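You operate a simulated robot arm through the tools that you are given. There is no shell and no other tool. Be economical: measure what you need, move in short steps, check, and stop when the job is done.

You run a simulated two-armed robot. Do the job below in one go: nothing can be reset, and whatever is moved stays where it is left.

Task
Hold the purple basin, pull the small silver bowl out and soak the sweet potato in it.
Fine: bowl on the wooden counter, all the water from the blue jug, jug back; leave the other vegetable. Set down upright: blue jug.

The check looks at the end state, three seconds after you hand in, the way a careful person would. Anything else that was tipped, shoved, dropped, spilled or broken makes it a failure.

Robot
Two 7-joint arms with two-finger parallel grippers on one trunk, on a base that drives. Base frame: it is fixed to the floor where the robot stands at the start and does not move with it; the origin is under the middle of the robot, x ahead of it, y to its left, z up; the surface under the hand at the start is at about z = 0.86. Units: m, degrees, N and s.
The left shoulder is at the start at [0.07, 0.163, 1.17], the right one opposite. With the tool pointing down near the work surface each hand reaches from about 0.4 to 0.88 m from the robot's upright axis, wherever it stands, measured 20 degrees to its own side. Places, roughly: blue jug (17x10x15 cm) [0.5, 0.6, 0.9]; small silver bowl (21x21x9 cm) [0.5, 0.1, 0.9]; wooden side counter [0.6, 0.4, 0.9]. Payload 3.43 kg a hand.
The TCP of each hand is the grasp point between the finger pads, 0.034 m short of the fingertips. In the tool frame z runs along the fingers and y along their closing line. Largest opening 0.128 m; finger width 0.024, thickness 0.012; the body of the gripper, 0.048 by 0.13 m, starts 0.096 m behind the TCP.
Orientation is told as [roll, pitch, yaw] about the base's x, y, z axes, in that order, counted from this pose: with the fingers straight down and closing along the base's y, the tool's x points along the base's -x, its y along +y and its z along -z.

Tools
- The arms move only by the tool step_arm. It takes "left_steps", "right_steps" or both (then of equal length, played together; a hand with none holds still); each is a list of rows, each a list of 7 numbers: the shift along the base's x, y, z in m, then the turn, a rotation vector about the base's x, y, z in degrees, then the finger opening in m, from 0 to 0.128. In form: [[tx, ty, tz, ax, ay, az, jaw], ...]. A call has 1 to 20 rows; each row is the pose to reach, as a shift and turn from the pose commanded when the call began. A row lasts 0.2 s, in which the tool goes at most 0.05 m and 8.6 degrees; a call with a longer step from one row to the next is refused whole, and so is a gripper value outside its range. A pose out of reach is approached as far as the arm can. The call stops where the force on the tool passes 40 N (or 10 N more than at its start, if that is more) or the arm is blocked; 0.2 s more then pass. Each finger travels about 0.153 m/s and halts on what it meets, pressing with about 22 N; the grip force reading is that of the motor and also rises with nothing between the fingers. The clock runs only during rows and for 0.2 s after the last one: add rows that repeat a pose to give the fingers time. The reply holds the time, the measured pose of the TCP, the force on the tool along the base axes, the opening and the grip force, in the units named above and with some noise, with the torque about the TCP (base axes, N m) and any sound that the robot's microphone picked up, and new pictures: "pictures" is both (left out), scene, wrist or none (wrist: the cameras of the hands that moved).
- Cameras (640 x 400 px; columns grow to the right, rows downward): "scene" is now at [0.1365, 0.0138, 1.4021]; the picture's right is [0.16, -0.99, 0.00], its down [-0.54, -0.09, -0.83] and it looks along [0.82, 0.14, -0.55] (base axes); focal length 214 px, centre (320, 200). "left" rides on the left gripper at [0.076, 0.011, -0.16] in its tool frame; the picture's right is [-0.15, 0.99, 0.00], its down [-0.88, -0.13, -0.45] and it looks along [-0.45, -0.07, 0.89] (tool axes); focal length 234 px, centre (320, 200). "right" rides on the right gripper at [0.076, -0.011, -0.16] in its tool frame; the picture's right is [0.15, 0.99, 0.00], its down [-0.88, 0.13, -0.46] and it looks along [-0.45, 0.07, 0.89] (tool axes); focal length 234 px, centre (320, 200). There is no depth. A picture from a camera that has moved, and an enlarged one, comes with that camera's place and axes in the base frame and with its lens.
- slide_trunk(by): slides the trunk up (or, below 0, down) by that many m; the arms and the scene camera ride with it, the base frame stays. It gives what a move gives, with no picture.
- drive_base(legs): drives the robot by 1 to 6 legs, each [ahead, left, turn to the left] in m, m and degrees, along the robot's own axes; the way and the turn of a leg run together, so that a leg with both is an arc; at most 1.5 m and 180 degrees a leg. The arms and the cameras ride along, it lands a little off, and it stops where it bumps. It gives what a move gives, and a new picture of the scene camera.
- aim_head(pan, tilt): turns the head with the scene camera to pan (to the left, within 86 degrees either way) and tilt (down, from -29 to 69), counted from straight ahead of the robot. It gives what a move gives, and a new picture of the scene camera.
- enlarge(camera, box): a new picture of the part [left, top, right, bottom] of that camera's present view, enlarged. The clock stands still meanwhile.
- hand_in(): hands the job in; it is judged then, once.

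Work in short steps. Places have to be worked out from the pictures, the camera data and where the tool is seen: move nearer, look again, correct. Check each grasp and each placing, and mend what went wrong. You have 120 turns and 260 pictures in all, those below and enlarged ones among them. Open the grippers and draw the arms clear of the work before you hand the job in, unless the task says otherwise; then end with one line.

The tools are called after "Emit:" as name(argument=value, ...) on one line, values as JSON. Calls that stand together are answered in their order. step_arm: Moves the arms, as the interface text tells. Its arguments: {"type":"object","properties":{"left_steps":{"type":"array","items":{"type":"array","items":{"type":"number"}}},"right_steps":{"type":"array","items":{"type":"array","items":{"type":"number"}}},"pictures":{"type":"string","enum":["both","scene","wrist","none"]}},"required":[]} The other tools are called the same way: slide_trunk (by) slides the trunk up or down; drive_base (legs) drives the base; aim_head (pan, tilt) turns the head that bears the scene camera; enlarge (camera, box) takes an enlarged picture of a part of a camera's view; hand_in () hands the job in.

At the start:

```text
time: 0.0
left_eef_pos: [0.4642, 0.382, 1.2937]
left_tcp_rot: [-0.2, -0.1, 0.1]
left_wrist_force: [0.3, -0.3, 0.1]
left_wrist_torque: [-0.02, 0.01, -0.03]
left_grip_width: 0.1278
left_grasp_force: 0.0
right_eef_pos: [0.5548, -0.0356, 1.3034]
right_tcp_rot: [0.1, 0.0, 0.0]
right_wrist_force: [-0.2, -0.9, -0.6]
right_wrist_torque: [0.01, -0.01, -0.02]
right_grip_width: 0.1279
right_grasp_force: 0.1
trunk travel left (down, up): [-0.65, 0.29]
robot x, y, heading: [0.0023, 0.0022, -0.1]
head pan, tilt: [9.5, 33.5]
```

scene: 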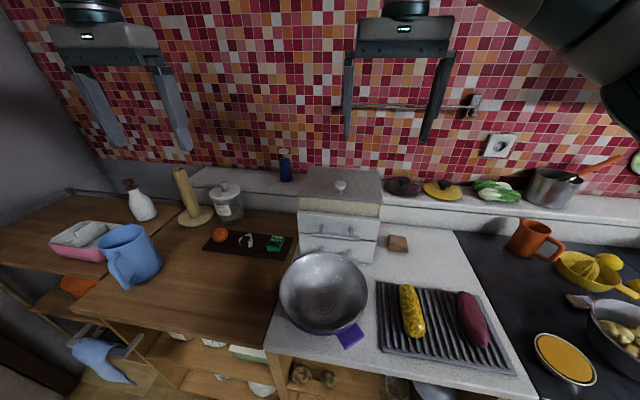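
right: 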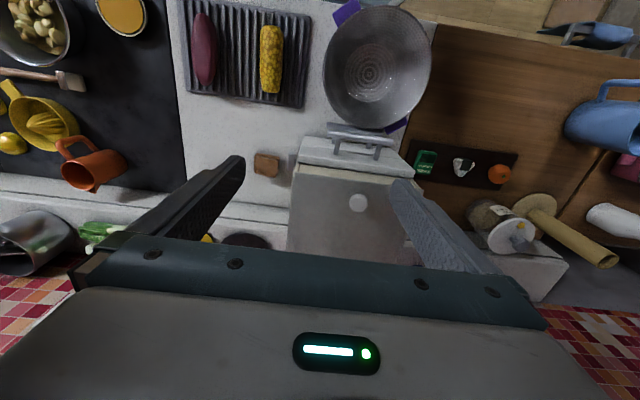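
left: 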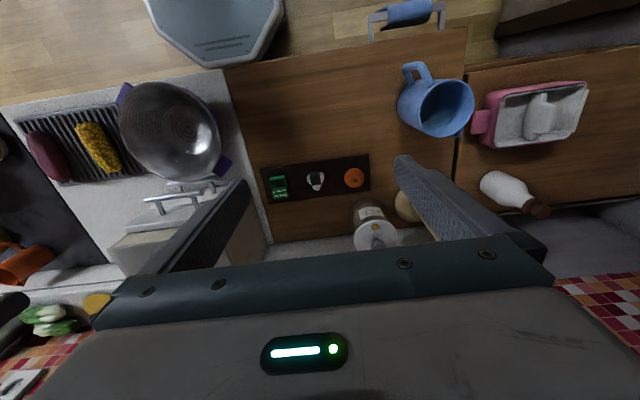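

The silver bowl appears nested in a purple basin, with only the basin's purple handles showing. I enlarge the views to see this in detail.

Emit:
enlarge(camera="scene", box=[240, 220, 400, 370])

Emit:
enlarge(camera="left", box=[90, 60, 270, 220])

Emit:
enlarge(camera="left", box=[360, 40, 620, 220])

Emit:
enlarge(camera="scene", box=[0, 160, 300, 350])

```text
2.67 times, centred on (320, 295) of scene
camera zoom: at [0.1365, 0.0138, 1.4021], right [0.16, -0.99, 0.0], down [-0.54, -0.09, -0.83], along [0.82, 0.14, -0.55], focal length 572 px, centre (320, -53)
```

zoom: 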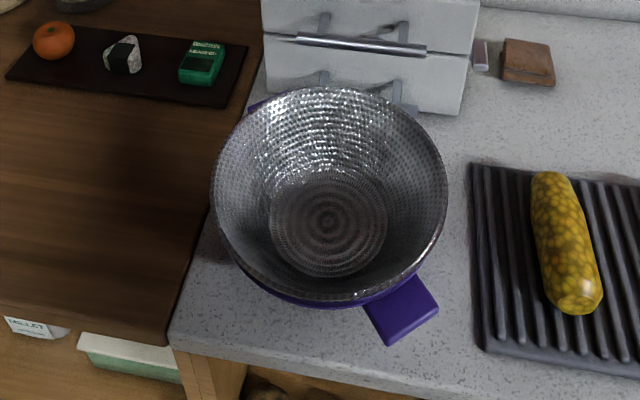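

```text
2.50 times, centred on (180, 140) of left
camera zoom: at [0.3903, 0.3929, 1.4541], right [0.15, 0.99, 0.0], down [0.88, -0.13, 0.46], along [0.45, -0.07, -0.89], focal length 585 px, centre (670, 350)
```

zoom: 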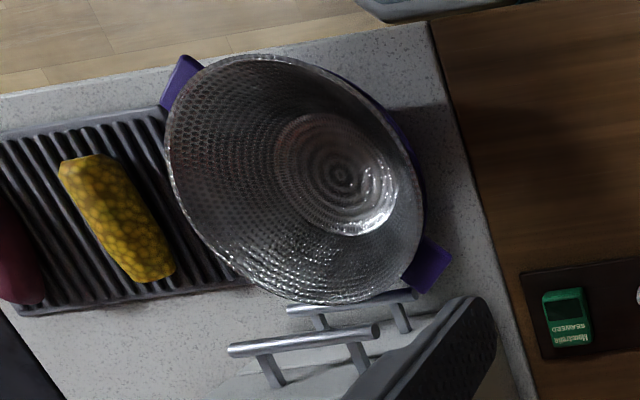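

```text
2.22 times, centred on (490, 130) of left
camera zoom: at [0.3903, 0.3929, 1.4541], right [0.15, 0.99, 0.0], down [0.88, -0.13, 0.46], along [0.45, -0.07, -0.89], focal length 520 px, centre (-58, 356)
```

zoom: 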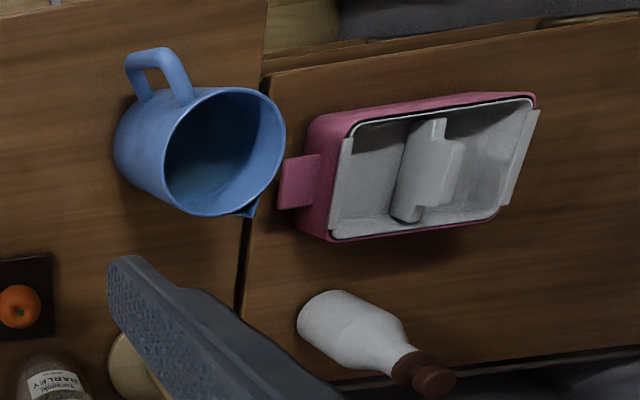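

```text
2.11 times, centred on (150, 255) of scene
camera zoom: at [0.1365, 0.0138, 1.4021], right [0.16, -0.99, 0.0], down [-0.54, -0.09, -0.83], along [0.82, 0.14, -0.55], focal length 452 px, centre (678, 84)
```

zoom: 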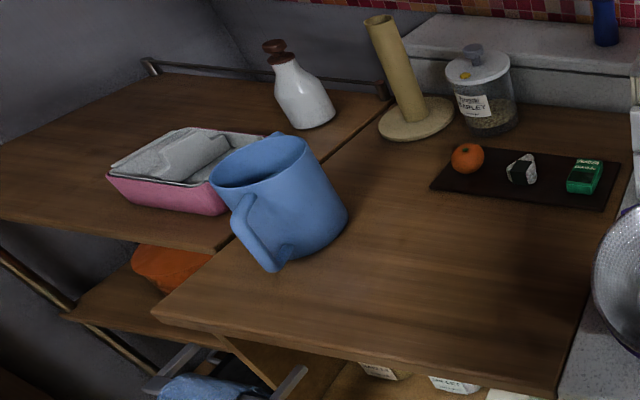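

The bowl centre is about [0.45, 0.06] with its rim at z≈0.945. The basin's handles are near [0.357,-0.012] and [0.533,0.136]. The near handle is too close to reach comfortably, so I back off 12 cm and look again.

Emit:
drive_base(legs=[[-0.13, 0, 0]])

Emit:
aim_head(pan=5, tilt=40)

```text
time: 1.3
left_eef_pos: [0.3419, 0.3789, 1.2931]
left_tcp_rot: [-0.1, 0.0, -0.1]
left_wrist_force: [0.4, -0.7, 0.8]
left_wrist_torque: [0.01, -0.01, -0.02]
left_grip_width: 0.1281
left_grasp_force: 0.1
right_eef_pos: [0.4276, -0.0392, 1.3026]
right_tcp_rot: [0.1, 0.1, -0.2]
right_wrist_force: [-0.3, 0.1, 0.1]
right_wrist_torque: [0.01, 0.0, 0.03]
right_grip_width: 0.1278
right_grasp_force: 0.0
trunk travel left (down, up): [-0.65, 0.29]
robot x, y, heading: [-0.126, 0.0021, -0.1]
head pan, tilt: [9.5, 33.5]
camera scene: at [0.0103, 0.0137, 1.4019], right [0.16, -0.99, 0.0], down [-0.55, -0.09, -0.83], along [0.82, 0.13, -0.55], focal length 214 px, centre (320, 200)
```

scene: 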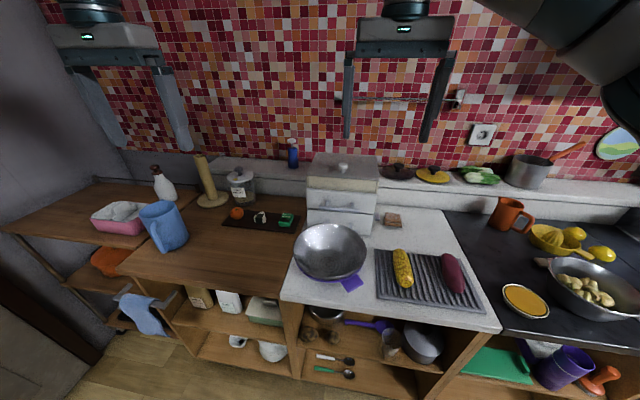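

```text
time: 1.9
left_eef_pos: [0.3385, 0.3799, 1.2955]
left_tcp_rot: [-0.1, -0.1, -0.2]
left_wrist_force: [0.6, 0.3, -0.3]
left_wrist_torque: [0.0, -0.05, 0.04]
left_grip_width: 0.1279
left_grasp_force: 0.0
right_eef_pos: [0.4265, -0.039, 1.3033]
right_tcp_rot: [0.1, 0.0, -0.3]
right_wrist_force: [-0.2, 0.5, 0.6]
right_wrist_torque: [-0.04, 0.0, -0.02]
right_grip_width: 0.1281
right_grasp_force: 0.1
trunk travel left (down, up): [-0.65, 0.29]
robot x, y, heading: [-0.1283, -0.0024, -0.2]
head pan, tilt: [5.0, 40.0]
camera scene: at [0.0052, 0.0064, 1.3924], right [0.08, -1.0, 0.0], down [-0.64, -0.05, -0.77], along [0.76, 0.06, -0.64], focal length 214 px, centre (320, 200)
```

scene: 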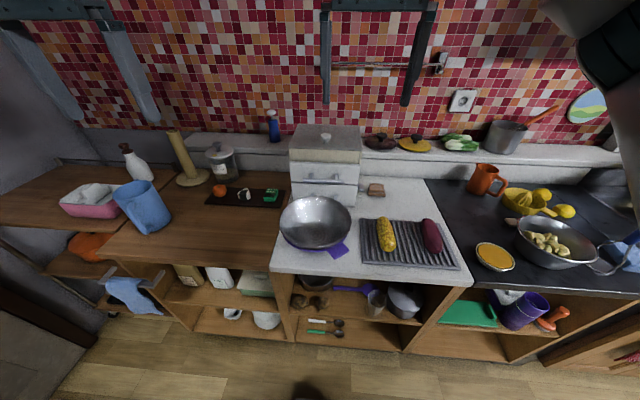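

I lower the trunk 0.2 m to get a flatter, closer view of the rim. The fingertips should stay around z≈1.06, clear of everything.

Emit:
slide_trunk(by=-0.2)

Emit:
enlarge(camera="scene", box=[240, 100, 480, 250])

Emit:
enlarge(camera="right", box=[0, 0, 640, 400])

Emit:
enlarge(camera="left", box=[0, 0, 640, 400])

```text
time: 4.1
left_eef_pos: [0.3395, 0.3804, 1.0941]
left_tcp_rot: [-0.1, -0.1, -0.1]
left_wrist_force: [0.2, 0.0, 0.4]
left_wrist_torque: [-0.03, 0.0, 0.01]
left_grip_width: 0.1278
left_grasp_force: 0.1
right_eef_pos: [0.4266, -0.0389, 1.1044]
right_tcp_rot: [0.2, 0.0, -0.2]
right_wrist_force: [0.3, 1.0, -0.3]
right_wrist_torque: [0.03, 0.03, -0.01]
right_grip_width: 0.128
right_grasp_force: 0.0
trunk travel left (down, up): [-0.45, 0.49]
robot x, y, heading: [-0.1287, 0.0026, -0.4]
head pan, tilt: [5.0, 40.0]
```

```text
2.67 times, centred on (360, 175) of scene
camera zoom: at [0.0059, 0.0064, 1.1923], right [0.08, -1.0, 0.0], down [-0.64, -0.05, -0.77], along [0.76, 0.06, -0.64], focal length 572 px, centre (213, 267)
```

zoom: 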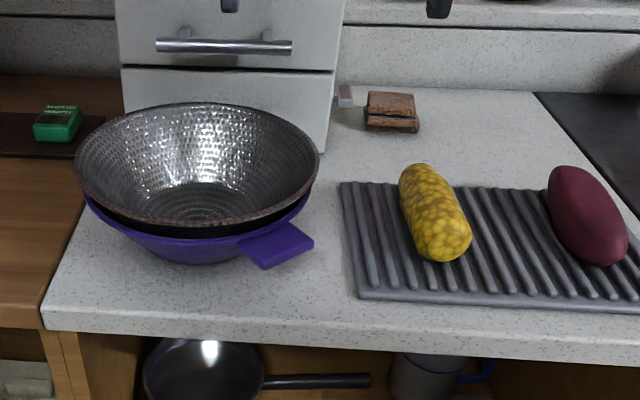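

```text
1.00 times, centred on (320, 200) of right (not enlarged: the box is as wide or as high as the picture)
camera zoom: at [0.3506, -0.0513, 1.2643], right [-0.14, 0.99, 0.0], down [0.88, 0.13, 0.46], along [0.45, 0.07, -0.89], focal length 234 px, centre (320, 200)
```

zoom: 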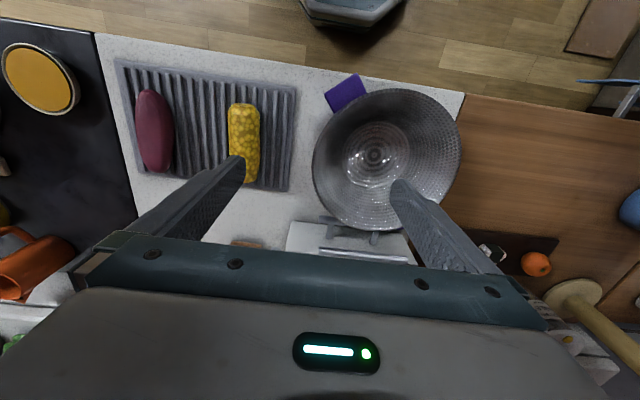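

```text
1.00 times, centred on (320, 200) of left (not enlarged: the box is as wide or as high as the picture)
camera zoom: at [0.2639, 0.3919, 1.2541], right [0.15, 0.99, 0.0], down [0.88, -0.13, 0.46], along [0.45, -0.07, -0.89], focal length 234 px, centre (320, 200)
```

zoom: 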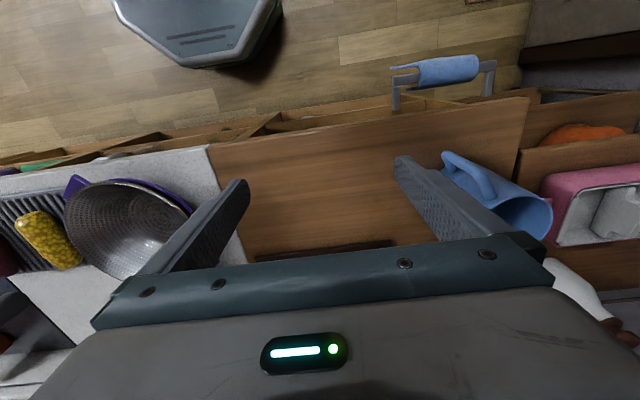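

The purple tab nearest me is centred around [0.361,-0.019,0.914], pointing about 42° outward. The silver rim stands about 2–3 cm above the purple rim. I move the right hand outside the tab, yawed 42° and partly closed, before tilting it in.

Emit:
step_arm(right_steps=[[-0.02, -0.005, 0, 0, 0, 7, 0.11], [-0.04, -0.01, 0, 0, 0, 14, 0.09], [-0.06, -0.016, 0, 0, 0, 21, 0.08], [-0.08, -0.022, 0, 0, 0, 28, 0.08], [-0.1, -0.028, 0, 0, 0, 35, 0.08], [-0.124, -0.032, 0, 0, 0, 42, 0.08]], pictures="none")

Emit:
step_arm(right_steps=[[0, 0, -0.015, 4.68, -5.2, 0, 0.08], [0, 0, -0.03, 9.37, -10.4, 0, 0.08], [0, 0, -0.045, 14.05, -15.6, 0, 0.08], [0, 0, -0.06, 18.7, -20.8, 0, 0.08], [0, 0, -0.08, 23.4, -26, 0, 0.08]], pictures="both")

```text
time: 5.5
left_eef_pos: [0.3379, 0.3803, 1.0947]
left_tcp_rot: [0.0, -0.1, -0.2]
left_wrist_force: [-0.3, 0.9, -0.3]
left_wrist_torque: [-0.03, -0.03, 0.0]
left_grip_width: 0.128
left_grasp_force: 0.0
right_eef_pos: [0.3015, -0.0712, 1.1033]
right_tcp_rot: [0.1, -0.1, 41.9]
right_wrist_force: [-0.1, 0.1, 0.2]
right_wrist_torque: [0.04, -0.02, 0.0]
right_grip_width: 0.0803
right_grasp_force: 0.0
trunk travel left (down, up): [-0.45, 0.49]
robot x, y, heading: [-0.129, -0.0031, -0.1]
head pan, tilt: [5.0, 40.0]
```

```text
time: 6.7
left_eef_pos: [0.3389, 0.3784, 1.0938]
left_tcp_rot: [0.0, -0.1, -0.1]
left_wrist_force: [0.4, 0.0, -0.6]
left_wrist_torque: [-0.02, 0.0, 0.0]
left_grip_width: 0.1283
left_grasp_force: 0.1
right_eef_pos: [0.3017, -0.0694, 1.0224]
right_tcp_rot: [0.3, -35.2, 41.7]
right_wrist_force: [-0.8, 0.3, 0.4]
right_wrist_torque: [0.02, 0.02, 0.01]
right_grip_width: 0.08
right_grasp_force: 0.0
trunk travel left (down, up): [-0.45, 0.49]
robot x, y, heading: [-0.1274, 0.0034, -0.1]
head pan, tilt: [5.0, 40.0]
camera scene: at [0.0062, 0.0057, 1.1923], right [0.08, -1.0, 0.0], down [-0.64, -0.05, -0.77], along [0.76, 0.06, -0.64], focal length 214 px, centre (320, 200)
camera right: at [0.1949, -0.1823, 1.1108], right [-0.75, 0.66, -0.08], down [0.26, 0.4, 0.88], along [0.61, 0.64, -0.47], focal length 234 px, centre (320, 200)
```

scene: 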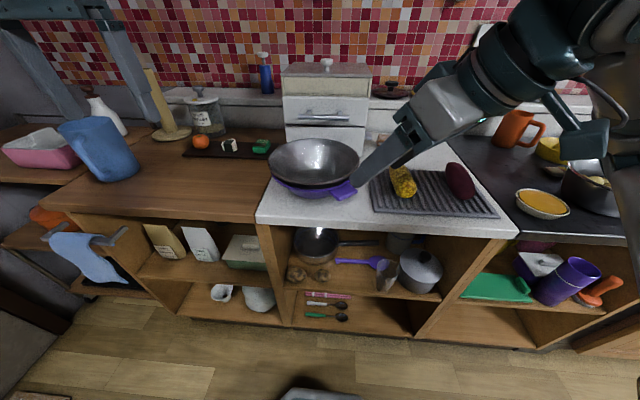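
right: 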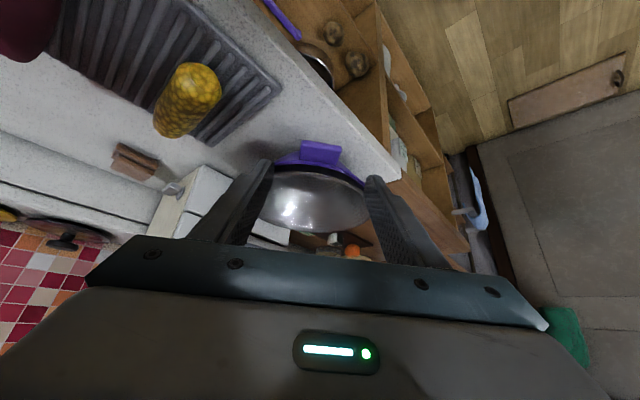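

The tab sits midway between the fingers, and its ray gives [0.364,-0.013,0.914], matching my estimate. I advance about 70% along the tool axis and check.

Emit:
step_arm(right_steps=[[0.012, 0.01, -0.022, 0, 0, 0, 0.08], [0.024, 0.02, -0.044, 0, 0, 0, 0.08], [0.037, 0.031, -0.067, 0, 0, 0, 0.08]], pictures="both")

```text
time: 7.5
left_eef_pos: [0.3409, 0.3794, 1.0946]
left_tcp_rot: [-0.1, 0.0, -0.1]
left_wrist_force: [0.2, 0.2, 0.7]
left_wrist_torque: [0.0, 0.03, 0.01]
left_grip_width: 0.1282
left_grasp_force: 0.0
right_eef_pos: [0.3399, -0.0409, 0.954]
right_tcp_rot: [0.2, -34.9, 41.7]
right_wrist_force: [0.5, -0.9, 0.6]
right_wrist_torque: [0.0, 0.01, -0.01]
right_grip_width: 0.0798
right_grasp_force: 0.0
trunk travel left (down, up): [-0.45, 0.49]
robot x, y, heading: [-0.127, 0.0027, 0.1]
head pan, tilt: [5.0, 40.0]
camera scene: at [0.0068, 0.0063, 1.1922], right [0.08, -1.0, 0.0], down [-0.64, -0.05, -0.77], along [0.76, 0.06, -0.64], focal length 214 px, centre (320, 200)
camera right: at [0.2334, -0.1533, 1.0427], right [-0.75, 0.66, -0.08], down [0.26, 0.4, 0.88], along [0.61, 0.64, -0.47], focal length 234 px, centre (320, 200)
```

scene: 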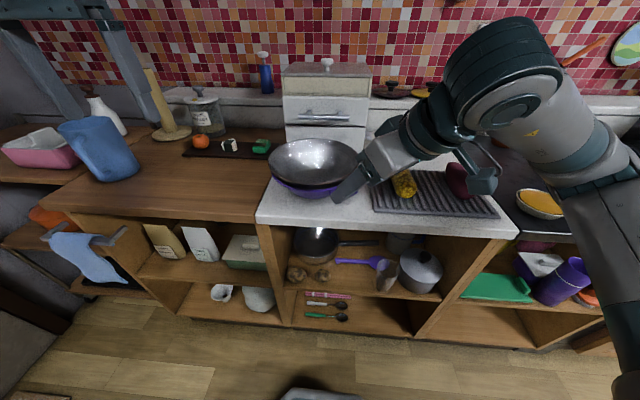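
right: 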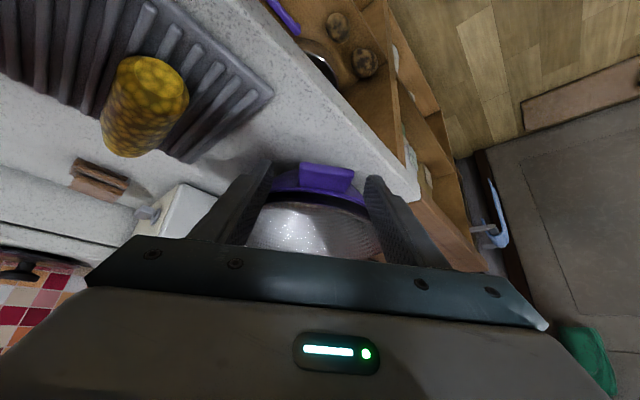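

The tab centre is about 7 mm to the image right of the finger midline. I correct tangentially while advancing the last 4 cm, then look before closing.

Emit:
step_arm(right_steps=[[0.003, 0.01, -0.012, 0, 0, 0, 0.08], [0.009, 0.016, -0.023, 0, 0, 0, 0.08], [0.0138, 0.0204, -0.034, 0, 0, 0, 0.08]], pictures="wrist")

Emit:
enlarge(camera="scene", box=[250, 120, 410, 220])

```text
time: 8.3
left_eef_pos: [0.3386, 0.3801, 1.0938]
left_tcp_rot: [-0.1, 0.0, -0.1]
left_wrist_force: [-0.1, 0.7, 0.3]
left_wrist_torque: [-0.01, 0.01, 0.05]
left_grip_width: 0.1279
left_grasp_force: 0.1
right_eef_pos: [0.3534, -0.0194, 0.9226]
right_tcp_rot: [0.3, -34.9, 41.6]
right_wrist_force: [0.8, 0.4, 0.1]
right_wrist_torque: [0.05, 0.01, -0.01]
right_grip_width: 0.0801
right_grasp_force: 0.1
trunk travel left (down, up): [-0.45, 0.49]
robot x, y, heading: [-0.1275, 0.0014, -0.1]
head pan, tilt: [5.0, 40.0]
camera right: at [0.2459, -0.1325, 1.0104], right [-0.75, 0.66, -0.08], down [0.26, 0.4, 0.88], along [0.61, 0.64, -0.47], focal length 234 px, centre (320, 200)
```

right: 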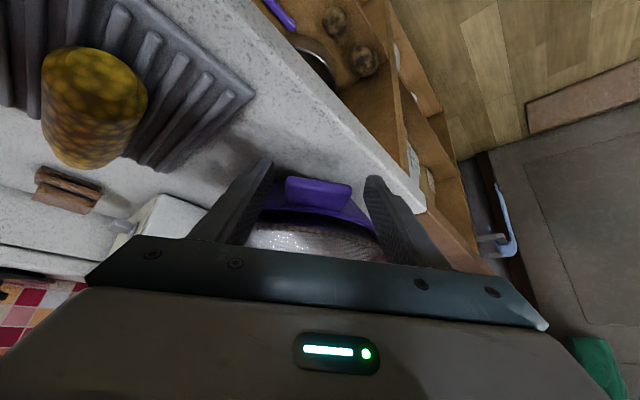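

```text
4.00 times, centred on (330, 170) of scene
camera zoom: at [0.0063, 0.0066, 1.1922], right [0.08, -1.0, 0.0], down [-0.64, -0.05, -0.77], along [0.76, 0.06, -0.64], focal length 858 px, centre (280, 320)
```

zoom: 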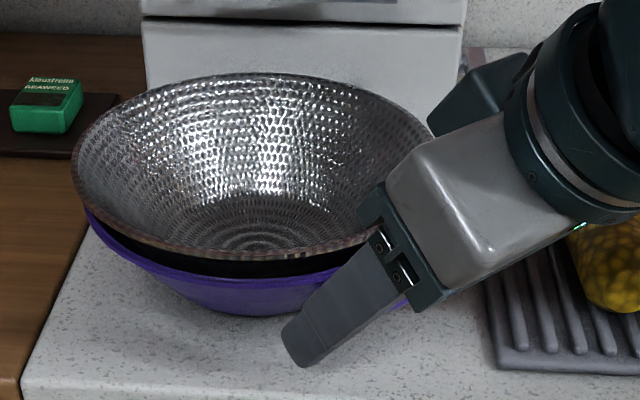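

The tab now lies centred between the pads, about 14 mm beyond the TCP. I close the right hand on it.

Emit:
step_arm(right_steps=[[0, 0, 0, 0, 0, 0, 0.065], [0, 0, 0, 0, 0, 0, 0.055], [0, 0, 0, 0, 0, 0, 0.045], [0, 0, 0, 0, 0, 0, 0.035], [0, 0, 0, 0, 0, 0, 0.03]], pictures="wrist")

```text
time: 9.5
left_eef_pos: [0.3406, 0.3794, 1.0941]
left_tcp_rot: [0.0, 0.0, -0.1]
left_wrist_force: [-0.9, 0.0, 0.3]
left_wrist_torque: [0.01, 0.0, 0.0]
left_grip_width: 0.1282
left_grasp_force: 0.0
right_eef_pos: [0.3527, -0.0209, 0.9224]
right_tcp_rot: [0.1, -35.1, 41.7]
right_wrist_force: [0.9, -1.2, -0.3]
right_wrist_torque: [-0.1, -0.03, -0.14]
right_grip_width: 0.0522
right_grasp_force: 22.2
trunk travel left (down, up): [-0.45, 0.49]
robot x, y, heading: [-0.1298, 0.001, -0.5]
head pan, tilt: [5.0, 40.0]
camera right: at [0.2457, -0.1329, 1.0107], right [-0.75, 0.66, -0.08], down [0.26, 0.4, 0.88], along [0.61, 0.64, -0.47], focal length 234 px, centre (320, 200)
```

right: 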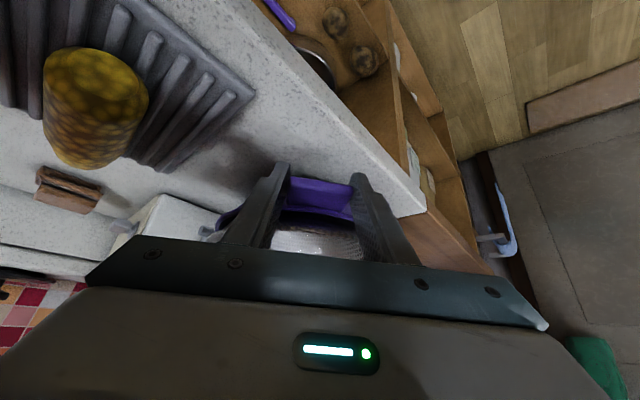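

The basin is held (5.2 cm, 22 N). Now I bring the left hand over the left rim, tilted 30° to match the wall with the jaw at 6 cm, stopping 10 cm back along the approach axis.

Emit:
step_arm(left_steps=[[0.02, -0.03, -0.01, -6, 0, 0, 0.1], [0.04, -0.06, -0.02, -12, 0, 0, 0.08], [0.06, -0.09, -0.03, -18, 0, 0, 0.06], [0.08, -0.12, -0.04, -24, 0, 0, 0.06], [0.105, -0.16, -0.045, -30, 0, 0, 0.06]], pictures="both")

```text
time: 10.7
left_eef_pos: [0.4442, 0.2201, 1.0498]
left_tcp_rot: [-30.0, -0.1, -0.1]
left_wrist_force: [0.2, -0.2, -1.1]
left_wrist_torque: [-0.02, 0.0, 0.0]
left_grip_width: 0.06
left_grasp_force: 0.1
right_eef_pos: [0.3526, -0.0213, 0.9222]
right_tcp_rot: [0.3, -35.0, 41.7]
right_wrist_force: [0.9, -0.2, 1.3]
right_wrist_torque: [0.28, -0.45, -0.15]
right_grip_width: 0.0515
right_grasp_force: 22.0
trunk travel left (down, up): [-0.45, 0.49]
robot x, y, heading: [-0.124, 0.0008, -0.3]
head pan, tilt: [5.0, 40.0]
camera scene: at [0.0067, 0.0057, 1.1922], right [0.08, -1.0, 0.0], down [-0.64, -0.05, -0.77], along [0.76, 0.07, -0.64], focal length 214 px, centre (320, 200)
camera left: at [0.3688, 0.3103, 1.1819], right [0.15, 0.86, -0.5], down [0.88, 0.12, 0.46], along [0.45, -0.5, -0.74], focal length 234 px, centre (320, 200)
```

scene: 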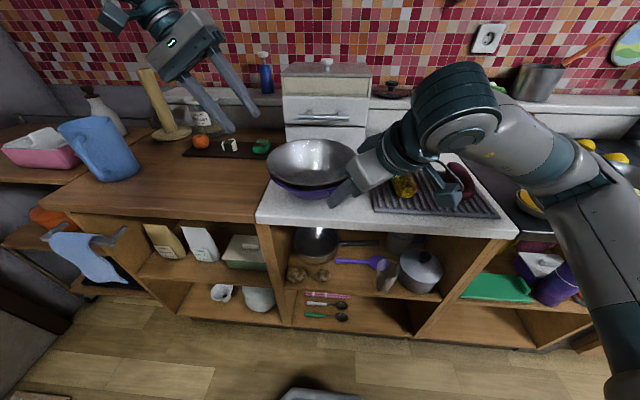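
left: 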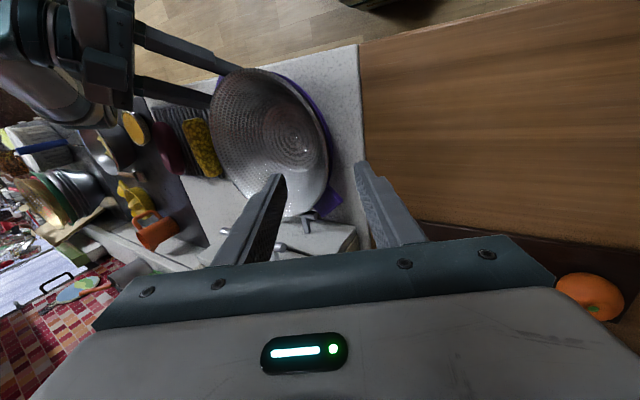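

The rim's left point measures about [0.441,0.168,0.95]. I advance most of the way along the tool axis and check that the rim falls between the fingers.

Emit:
step_arm(left_steps=[[0, -0.012, -0.021, 0, 0, 0, 0.06], [0, -0.024, -0.042, 0, 0, 0, 0.06], [0, -0.035, -0.062, 0, 0, 0, 0.06]], pictures="wrist")

Emit:
enlarge(camera="scene", box=[200, 80, 400, 210])

```text
time: 11.5
left_eef_pos: [0.4448, 0.1847, 0.989]
left_tcp_rot: [-30.1, -0.1, -0.1]
left_wrist_force: [0.0, 0.1, -0.2]
left_wrist_torque: [-0.02, -0.02, 0.0]
left_grip_width: 0.06
left_grasp_force: 0.1
right_eef_pos: [0.3533, -0.021, 0.9225]
right_tcp_rot: [0.2, -34.9, 41.7]
right_wrist_force: [0.5, 0.1, 0.4]
right_wrist_torque: [0.04, -0.07, 0.0]
right_grip_width: 0.0512
right_grasp_force: 22.2
trunk travel left (down, up): [-0.45, 0.49]
robot x, y, heading: [-0.1296, -0.0042, -0.3]
head pan, tilt: [5.0, 40.0]
camera left: at [0.3693, 0.2755, 1.1205], right [0.15, 0.86, -0.5], down [0.88, 0.11, 0.46], along [0.45, -0.5, -0.74], focal length 234 px, centre (320, 200)
```

left: 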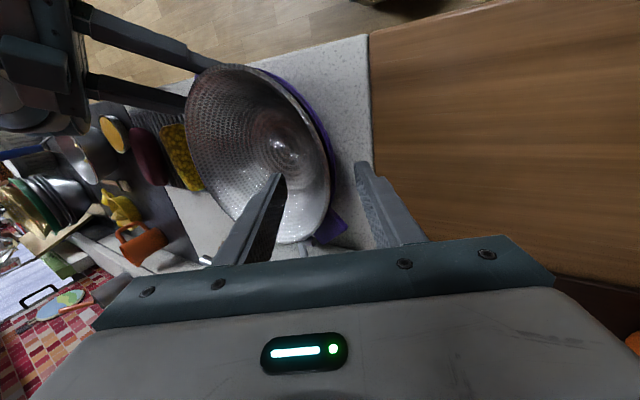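

```text
3.08 times, centred on (300, 145) of scene
camera zoom: at [0.0062, 0.0063, 1.1922], right [0.08, -1.0, 0.0], down [-0.64, -0.05, -0.77], along [0.76, 0.06, -0.64], focal length 660 px, centre (382, 369)
```

zoom: 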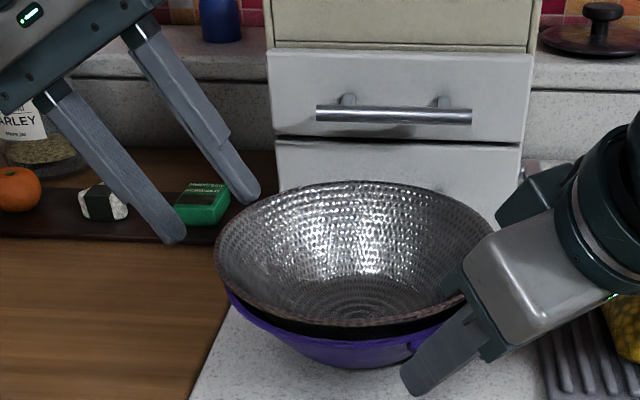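

Combining both views puts the rim at about y=0.169, z=0.94. I move to a TCP of about [0.445,0.175,0.950], which puts the tips about 2 cm below the rim, and then look.

Emit:
step_arm(left_steps=[[0, -0.004, -0.013, 0, 0, 0, 0.06], [0, -0.007, -0.026, 0, 0, 0, 0.06], [0, -0.01, -0.039, 0, 0, 0, 0.06]], pictures="wrist")

Emit:
enlarge(camera="scene", box=[200, 80, 400, 210])

```text
time: 12.3
left_eef_pos: [0.4462, 0.1748, 0.9479]
left_tcp_rot: [-30.0, -0.1, -0.1]
left_wrist_force: [-0.2, -0.1, 0.3]
left_wrist_torque: [-0.04, -0.03, -0.05]
left_grip_width: 0.0598
left_grasp_force: 0.0
right_eef_pos: [0.3519, -0.0213, 0.9221]
right_tcp_rot: [0.1, -34.9, 41.7]
right_wrist_force: [0.6, 0.2, 0.4]
right_wrist_torque: [-0.09, -0.01, -0.01]
right_grip_width: 0.0515
right_grasp_force: 22.0
trunk travel left (down, up): [-0.45, 0.49]
robot x, y, heading: [-0.1291, -0.0003, -0.4]
head pan, tilt: [5.0, 40.0]
camera left: at [0.3703, 0.2655, 1.0807], right [0.15, 0.86, -0.5], down [0.88, 0.11, 0.46], along [0.45, -0.5, -0.74], focal length 234 px, centre (320, 200)
```

left: 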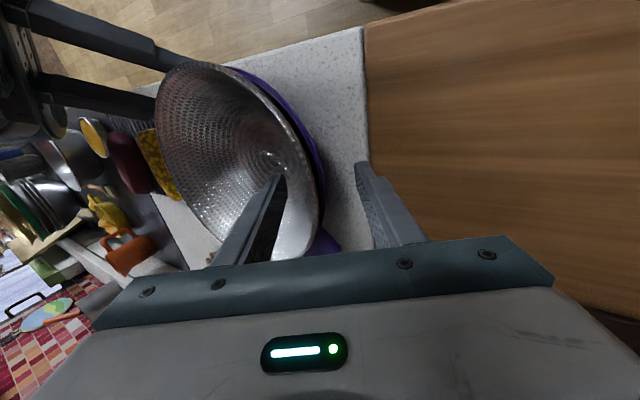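

```text
3.08 times, centred on (300, 145) of scene
camera zoom: at [0.0063, 0.0064, 1.1922], right [0.08, -1.0, 0.0], down [-0.64, -0.05, -0.77], along [0.76, 0.06, -0.64], focal length 660 px, centre (382, 369)
```

zoom: 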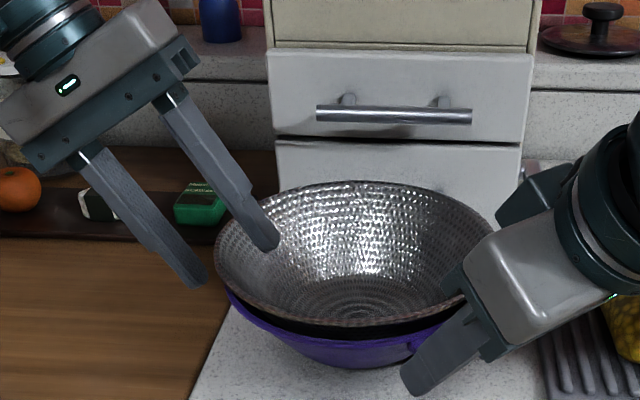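

The rim runs centrally between the pads, with one finger inside and one outside. I close the left hand.

Emit:
step_arm(left_steps=[[0, 0, 0, 0, 0, 0, 0.045], [0, 0, 0, 0, 0, 0, 0.03], [0, 0, 0, 0, 0, 0, 0.018], [0, 0, 0, 0, 0, 0, 0.008], [0, 0, 0, 0, 0, 0, 0], [0, 0, 0, 0, 0, 0, 0], [0, 0, 0, 0, 0, 0, 0]], pictures="wrist")

Emit:
enlarge(camera="scene", box=[200, 80, 400, 210])

```text
time: 13.9
left_eef_pos: [0.4439, 0.173, 0.9517]
left_tcp_rot: [-30.1, -0.3, 0.0]
left_wrist_force: [0.5, -19.6, 18.8]
left_wrist_torque: [-0.96, -0.23, 0.69]
left_grip_width: 0.0175
left_grasp_force: 22.3
right_eef_pos: [0.351, -0.0201, 0.9247]
right_tcp_rot: [0.2, -35.1, 41.6]
right_wrist_force: [4.4, 17.6, 7.2]
right_wrist_torque: [0.0, -0.14, 0.35]
right_grip_width: 0.052
right_grasp_force: 22.0
trunk travel left (down, up): [-0.45, 0.49]
robot x, y, heading: [-0.1275, -0.0019, -0.2]
head pan, tilt: [5.0, 40.0]
camera left: at [0.3687, 0.2647, 1.0829], right [0.15, 0.86, -0.5], down [0.88, 0.12, 0.46], along [0.45, -0.5, -0.73], focal length 234 px, centre (320, 200)
```

left: 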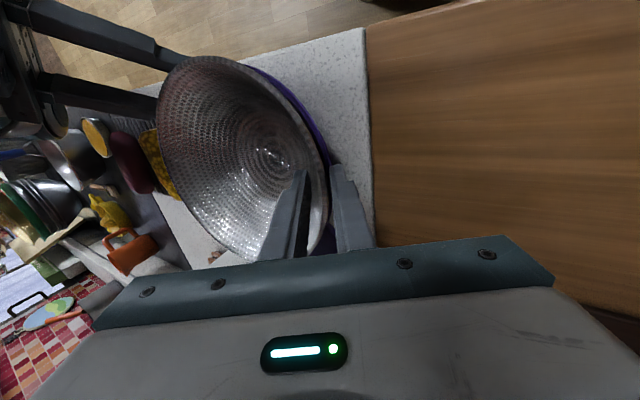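

```text
3.08 times, centred on (300, 145) of scene
camera zoom: at [0.0045, 0.0057, 1.1926], right [0.08, -1.0, 0.0], down [-0.64, -0.05, -0.77], along [0.76, 0.06, -0.64], focal length 660 px, centre (382, 369)
```

zoom: 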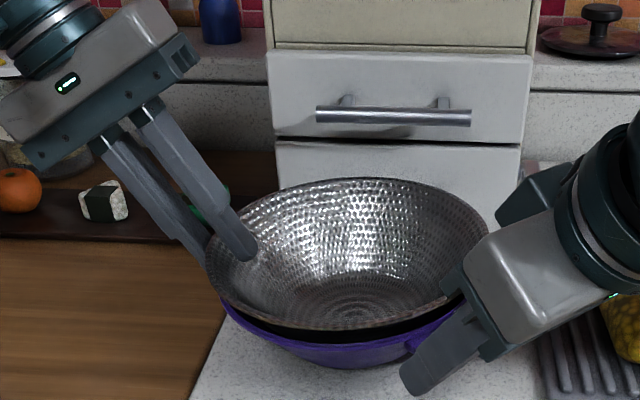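

The rim is gripped, but there is about 20 N of sideways load because the hand centred slightly outward. I relax by shifting the left hand about 6 mm inward and up before pulling.

Emit:
step_arm(left_steps=[[0, -0.003, 0.002, 0, 0, 0, 0], [0, -0.006, 0.004, 0, 0, 0, 0], [0, -0.006, 0.004, 0, 0, 0, 0]], pictures="none")

```text
time: 14.7
left_eef_pos: [0.4453, 0.1703, 0.9519]
left_tcp_rot: [-30.0, -0.2, 0.0]
left_wrist_force: [10.4, 18.8, 8.4]
left_wrist_torque: [0.16, 0.08, 0.18]
left_grip_width: 0.0172
left_grasp_force: 21.9
right_eef_pos: [0.3504, -0.0218, 0.9219]
right_tcp_rot: [0.2, -34.6, 41.8]
right_wrist_force: [-10.4, -14.6, -1.8]
right_wrist_torque: [-0.24, 0.01, 0.4]
right_grip_width: 0.0524
right_grasp_force: 22.2
trunk travel left (down, up): [-0.45, 0.49]
robot x, y, heading: [-0.1254, 0.001, -0.3]
head pan, tilt: [5.0, 40.0]
```

The load reversed, so the neutral point is about 3 mm back. I return that far and start the lift in small rows.

Emit:
step_arm(left_steps=[[0, 0.0028, -0.001, 0, 0, 0, 0], [0, 0.0028, 0.003, 0, 0, 0, 0], [0, 0.0028, 0.008, 0, 0, 0, 0], [0, 0.0028, 0.014, 0, 0, 0, 0]], pictures="scene")

```text
time: 15.7
left_eef_pos: [0.4443, 0.1712, 0.9661]
left_tcp_rot: [-30.1, 0.0, -0.2]
left_wrist_force: [1.6, -8.0, -6.6]
left_wrist_torque: [-0.26, -0.21, 0.63]
left_grip_width: 0.0165
left_grasp_force: 21.7
right_eef_pos: [0.3518, -0.0199, 0.9227]
right_tcp_rot: [0.2, -35.0, 41.7]
right_wrist_force: [-1.6, 8.9, 2.5]
right_wrist_torque: [0.76, -0.16, 0.49]
right_grip_width: 0.0518
right_grasp_force: 21.9
trunk travel left (down, up): [-0.45, 0.49]
robot x, y, heading: [-0.1284, -0.0024, -0.3]
head pan, tilt: [5.0, 40.0]
camera scene: at [0.0062, 0.0064, 1.1922], right [0.08, -1.0, 0.0], down [-0.64, -0.05, -0.77], along [0.76, 0.06, -0.64], focal length 214 px, centre (320, 200)
```

scene: 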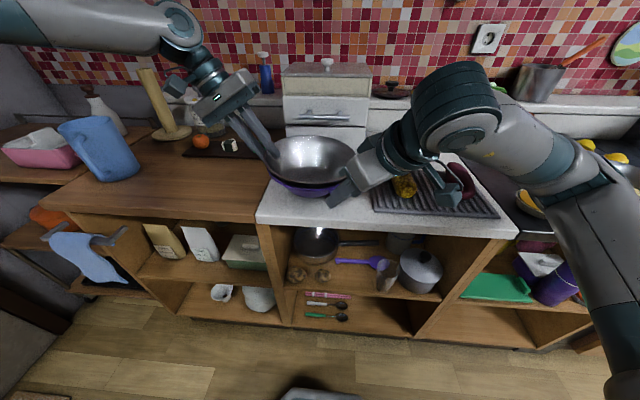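

It is moving with little force. I continue lifting gradually and check that the bowl separates from the basin.

Emit:
step_arm(left_steps=[[0, 0, 0.008, 0, 0, 0, 0], [0, 0, 0.016, 0, 0, 0, 0], [0, 0, 0.024, 0, 0, 0, 0], [0, 0, 0.034, 0, 0, 0, 0]], pictures="wrist")

Emit:
enlarge(camera="scene", box=[200, 80, 400, 210])

```text
time: 16.7
left_eef_pos: [0.4438, 0.1699, 1.0014]
left_tcp_rot: [-30.1, 0.0, -0.2]
left_wrist_force: [-6.5, -13.9, -11.1]
left_wrist_torque: [0.38, 0.0, -0.12]
left_grip_width: 0.017
left_grasp_force: 21.9
right_eef_pos: [0.3521, -0.0207, 0.9233]
right_tcp_rot: [0.2, -35.1, 41.6]
right_wrist_force: [6.1, 14.0, 8.1]
right_wrist_torque: [0.32, -0.16, 0.31]
right_grip_width: 0.0522
right_grasp_force: 22.2
trunk travel left (down, up): [-0.45, 0.49]
robot x, y, heading: [-0.1282, 0.0013, 0.1]
head pan, tilt: [5.0, 40.0]
camera left: at [0.3683, 0.261, 1.1341], right [0.15, 0.86, -0.49], down [0.88, 0.11, 0.46], along [0.45, -0.5, -0.74], focal length 234 px, centre (320, 200)
```

left: 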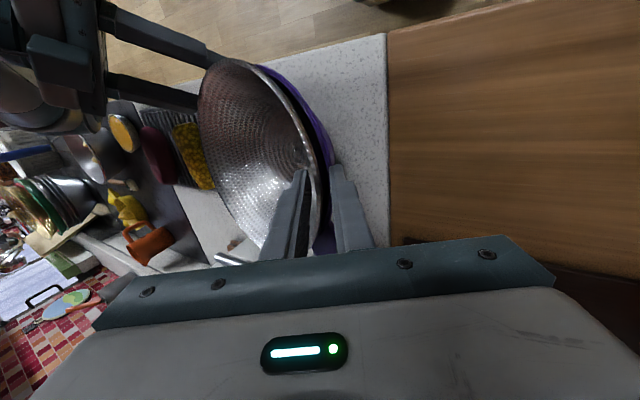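

```text
3.08 times, centred on (300, 145) of scene
camera zoom: at [0.0061, 0.0063, 1.1922], right [0.08, -1.0, 0.0], down [-0.64, -0.05, -0.77], along [0.76, 0.06, -0.64], focal length 660 px, centre (382, 369)
```

zoom: 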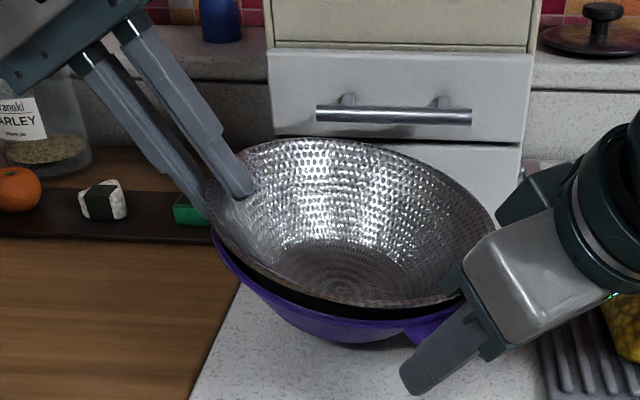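

The basin's left side is rising with the bowl, and the 17 mm width suggests I pinched the purple rim too. I lower back to the starting height to release and regrip higher, on the silver rim only.

Emit:
step_arm(left_steps=[[0, 0, -0.012, 0, 0, 0, 0], [0, 0, -0.024, 0, 0, 0, 0], [0, 0, -0.036, 0, 0, 0, 0], [0, 0, -0.044, 0, 0, 0, 0], [0, 0, -0.049, 0, 0, 0, 0]], pictures="none")

Emit:
enlarge(camera="scene", box=[200, 80, 400, 210])

Emit:
enlarge(camera="left", box=[220, 50, 420, 260])

```text
time: 17.9
left_eef_pos: [0.4442, 0.1721, 0.9524]
left_tcp_rot: [-30.1, -0.3, 0.0]
left_wrist_force: [7.0, 13.4, 13.5]
left_wrist_torque: [-0.03, 0.11, 0.06]
left_grip_width: 0.0165
left_grasp_force: 22.2
right_eef_pos: [0.3519, -0.0193, 0.9234]
right_tcp_rot: [0.2, -35.0, 41.7]
right_wrist_force: [-4.9, -8.6, -3.1]
right_wrist_torque: [-0.7, 0.23, 0.12]
right_grip_width: 0.0518
right_grasp_force: 21.7
trunk travel left (down, up): [-0.45, 0.49]
robot x, y, heading: [-0.1242, 0.002, -0.3]
head pan, tilt: [5.0, 40.0]
```

```text
3.08 times, centred on (300, 145) of scene
camera zoom: at [0.0055, 0.0067, 1.1926], right [0.08, -1.0, 0.0], down [-0.64, -0.05, -0.77], along [0.76, 0.06, -0.64], focal length 660 px, centre (382, 369)
```

zoom: 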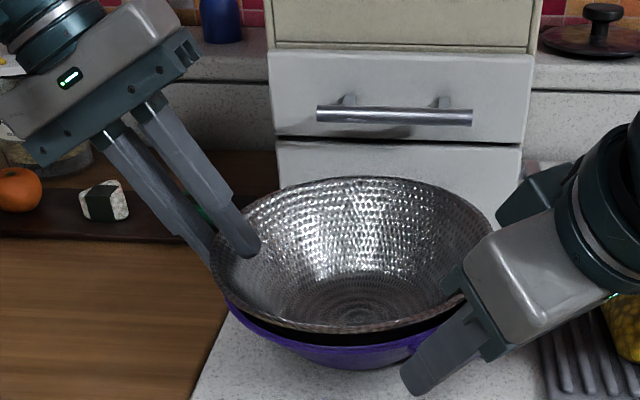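

```text
1.90 times, centred on (320, 155) of left
camera zoom: at [0.3684, 0.2626, 1.0857], right [0.15, 0.86, -0.5], down [0.88, 0.12, 0.46], along [0.45, -0.5, -0.73], focal length 446 px, centre (320, 286)
```

zoom: 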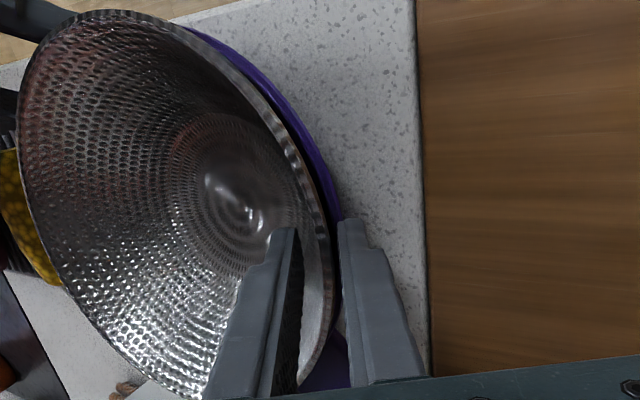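

The outer finger is indeed outside the purple rim. I open a little and back off 2 cm along the tool axis.

Emit:
step_arm(left_steps=[[0, 0, 0, 0, 0, 0, 0.03], [0, 0, 0, 0, 0, 0, 0.045], [0, 0.005, 0.009, 0, 0, 0, 0.045], [0, 0.009, 0.017, 0, 0, 0, 0.045]], pictures="none")

Emit:
enlarge(camera="scene", box=[200, 80, 400, 210])

Emit:
enlarge(camera="left", box=[220, 50, 420, 260])

```text
time: 18.9
left_eef_pos: [0.444, 0.1795, 0.9686]
left_tcp_rot: [-30.1, -0.1, -0.2]
left_wrist_force: [0.2, 0.9, 0.2]
left_wrist_torque: [-0.03, -0.01, -0.05]
left_grip_width: 0.0452
left_grasp_force: 0.0
right_eef_pos: [0.3528, -0.0204, 0.9232]
right_tcp_rot: [0.2, -34.9, 41.7]
right_wrist_force: [0.0, 0.0, 1.6]
right_wrist_torque: [0.25, 0.05, 0.06]
right_grip_width: 0.0514
right_grasp_force: 22.0
trunk travel left (down, up): [-0.45, 0.49]
robot x, y, heading: [-0.1265, -0.0013, -0.2]
head pan, tilt: [5.0, 40.0]
```

```text
3.08 times, centred on (300, 145) of scene
camera zoom: at [0.006, 0.0065, 1.1922], right [0.08, -1.0, 0.0], down [-0.64, -0.05, -0.77], along [0.76, 0.06, -0.64], focal length 660 px, centre (382, 369)
```

zoom: 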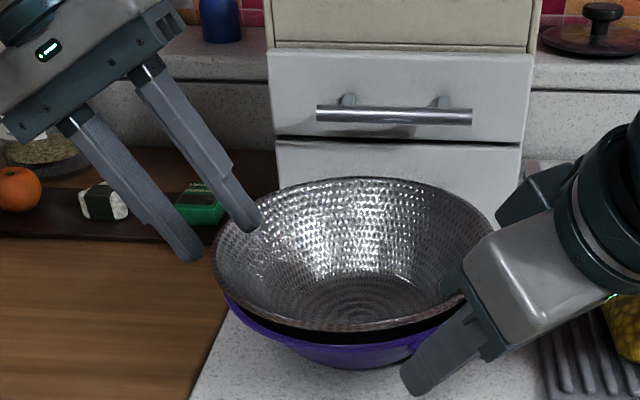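

```text
1.90 times, centred on (320, 155) of left
camera zoom: at [0.3686, 0.2705, 1.1014], right [0.15, 0.86, -0.5], down [0.88, 0.11, 0.46], along [0.45, -0.5, -0.74], focal length 446 px, centre (320, 286)
```

zoom: 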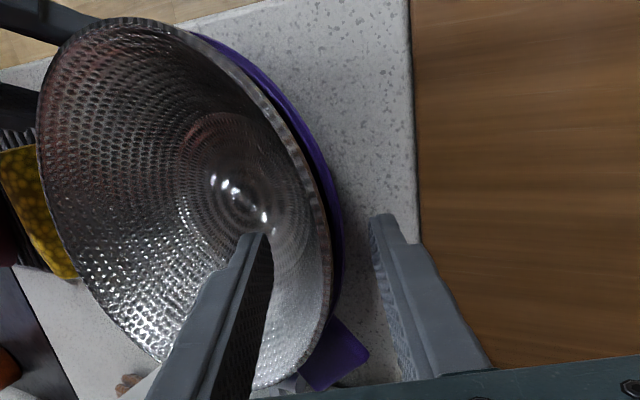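

The fingers are now above the purple rim. I move 5 mm in and down to bite about 1.5 cm of silver, and close slowly.

Emit:
step_arm(left_steps=[[0, -0.005, -0.005, 0, 0, 0, 0.045], [0, -0.005, -0.005, 0, 0, 0, 0.03], [0, -0.005, -0.005, 0, 0, 0, 0.02], [0, -0.005, -0.005, 0, 0, 0, 0.01], [0, -0.005, -0.005, 0, 0, 0, 0], [0, -0.005, -0.005, 0, 0, 0, 0]], pictures="none")

Emit:
enlarge(camera="scene", box=[200, 80, 400, 210])

Emit:
enlarge(camera="left", box=[220, 50, 420, 260])

```text
time: 20.3
left_eef_pos: [0.4437, 0.174, 0.966]
left_tcp_rot: [-30.1, -0.1, -0.1]
left_wrist_force: [0.1, -7.7, 3.1]
left_wrist_torque: [-0.53, 0.27, 0.29]
left_grip_width: 0.0092
left_grasp_force: 22.0
right_eef_pos: [0.353, -0.0218, 0.9234]
right_tcp_rot: [0.3, -35.0, 41.7]
right_wrist_force: [0.2, 6.6, -0.7]
right_wrist_torque: [-0.17, -0.05, 0.24]
right_grip_width: 0.0518
right_grasp_force: 22.0
trunk travel left (down, up): [-0.45, 0.49]
robot x, y, heading: [-0.1309, 0.0001, -0.2]
head pan, tilt: [5.0, 40.0]
```

```text
3.08 times, centred on (300, 145) of scene
camera zoom: at [0.006, 0.0062, 1.1923], right [0.08, -1.0, 0.0], down [-0.64, -0.05, -0.77], along [0.76, 0.06, -0.64], focal length 660 px, centre (382, 369)
```

zoom: 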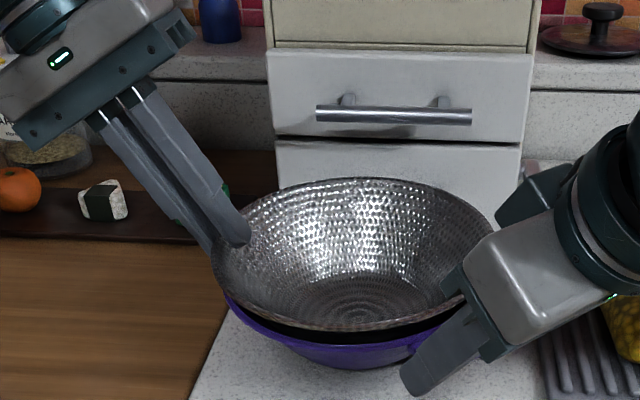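

```text
1.90 times, centred on (320, 155) of left
camera zoom: at [0.3689, 0.2645, 1.0969], right [0.15, 0.86, -0.5], down [0.88, 0.11, 0.46], along [0.45, -0.5, -0.74], focal length 446 px, centre (320, 286)
```

zoom: 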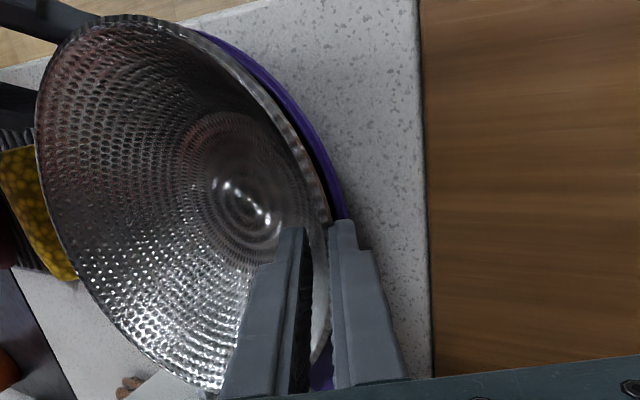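

Now the width is 9 mm, which fits the silver rim alone, and the purple passes under the outer finger. I lift slowly.

Emit:
step_arm(left_steps=[[0, 0, 0.006, 0, 0, 0, 0], [0, 0, 0.012, 0, 0, 0, 0], [0, 0, 0.018, 0, 0, 0, 0], [0, 0, 0.025, 0, 0, 0, 0]], pictures="none")

Emit:
enlarge(camera="scene", box=[200, 80, 400, 210])

```text
time: 21.3
left_eef_pos: [0.4447, 0.1743, 0.9891]
left_tcp_rot: [-30.0, -0.1, -0.1]
left_wrist_force: [0.4, 0.6, -1.5]
left_wrist_torque: [0.18, 0.01, -0.02]
left_grip_width: 0.0062
left_grasp_force: 22.3
right_eef_pos: [0.3519, -0.0214, 0.9237]
right_tcp_rot: [0.3, -35.0, 41.6]
right_wrist_force: [0.0, -0.6, -1.1]
right_wrist_torque: [-0.1, 0.1, -0.02]
right_grip_width: 0.0513
right_grasp_force: 22.4
trunk travel left (down, up): [-0.45, 0.49]
robot x, y, heading: [-0.1239, -0.0009, -0.2]
head pan, tilt: [5.0, 40.0]
```

```text
3.08 times, centred on (300, 145) of scene
camera zoom: at [0.0062, 0.0062, 1.1922], right [0.08, -1.0, 0.0], down [-0.64, -0.05, -0.77], along [0.76, 0.06, -0.64], focal length 660 px, centre (382, 369)
```

zoom: 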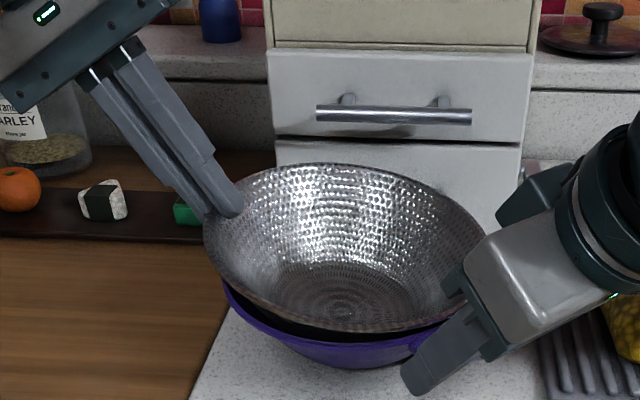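

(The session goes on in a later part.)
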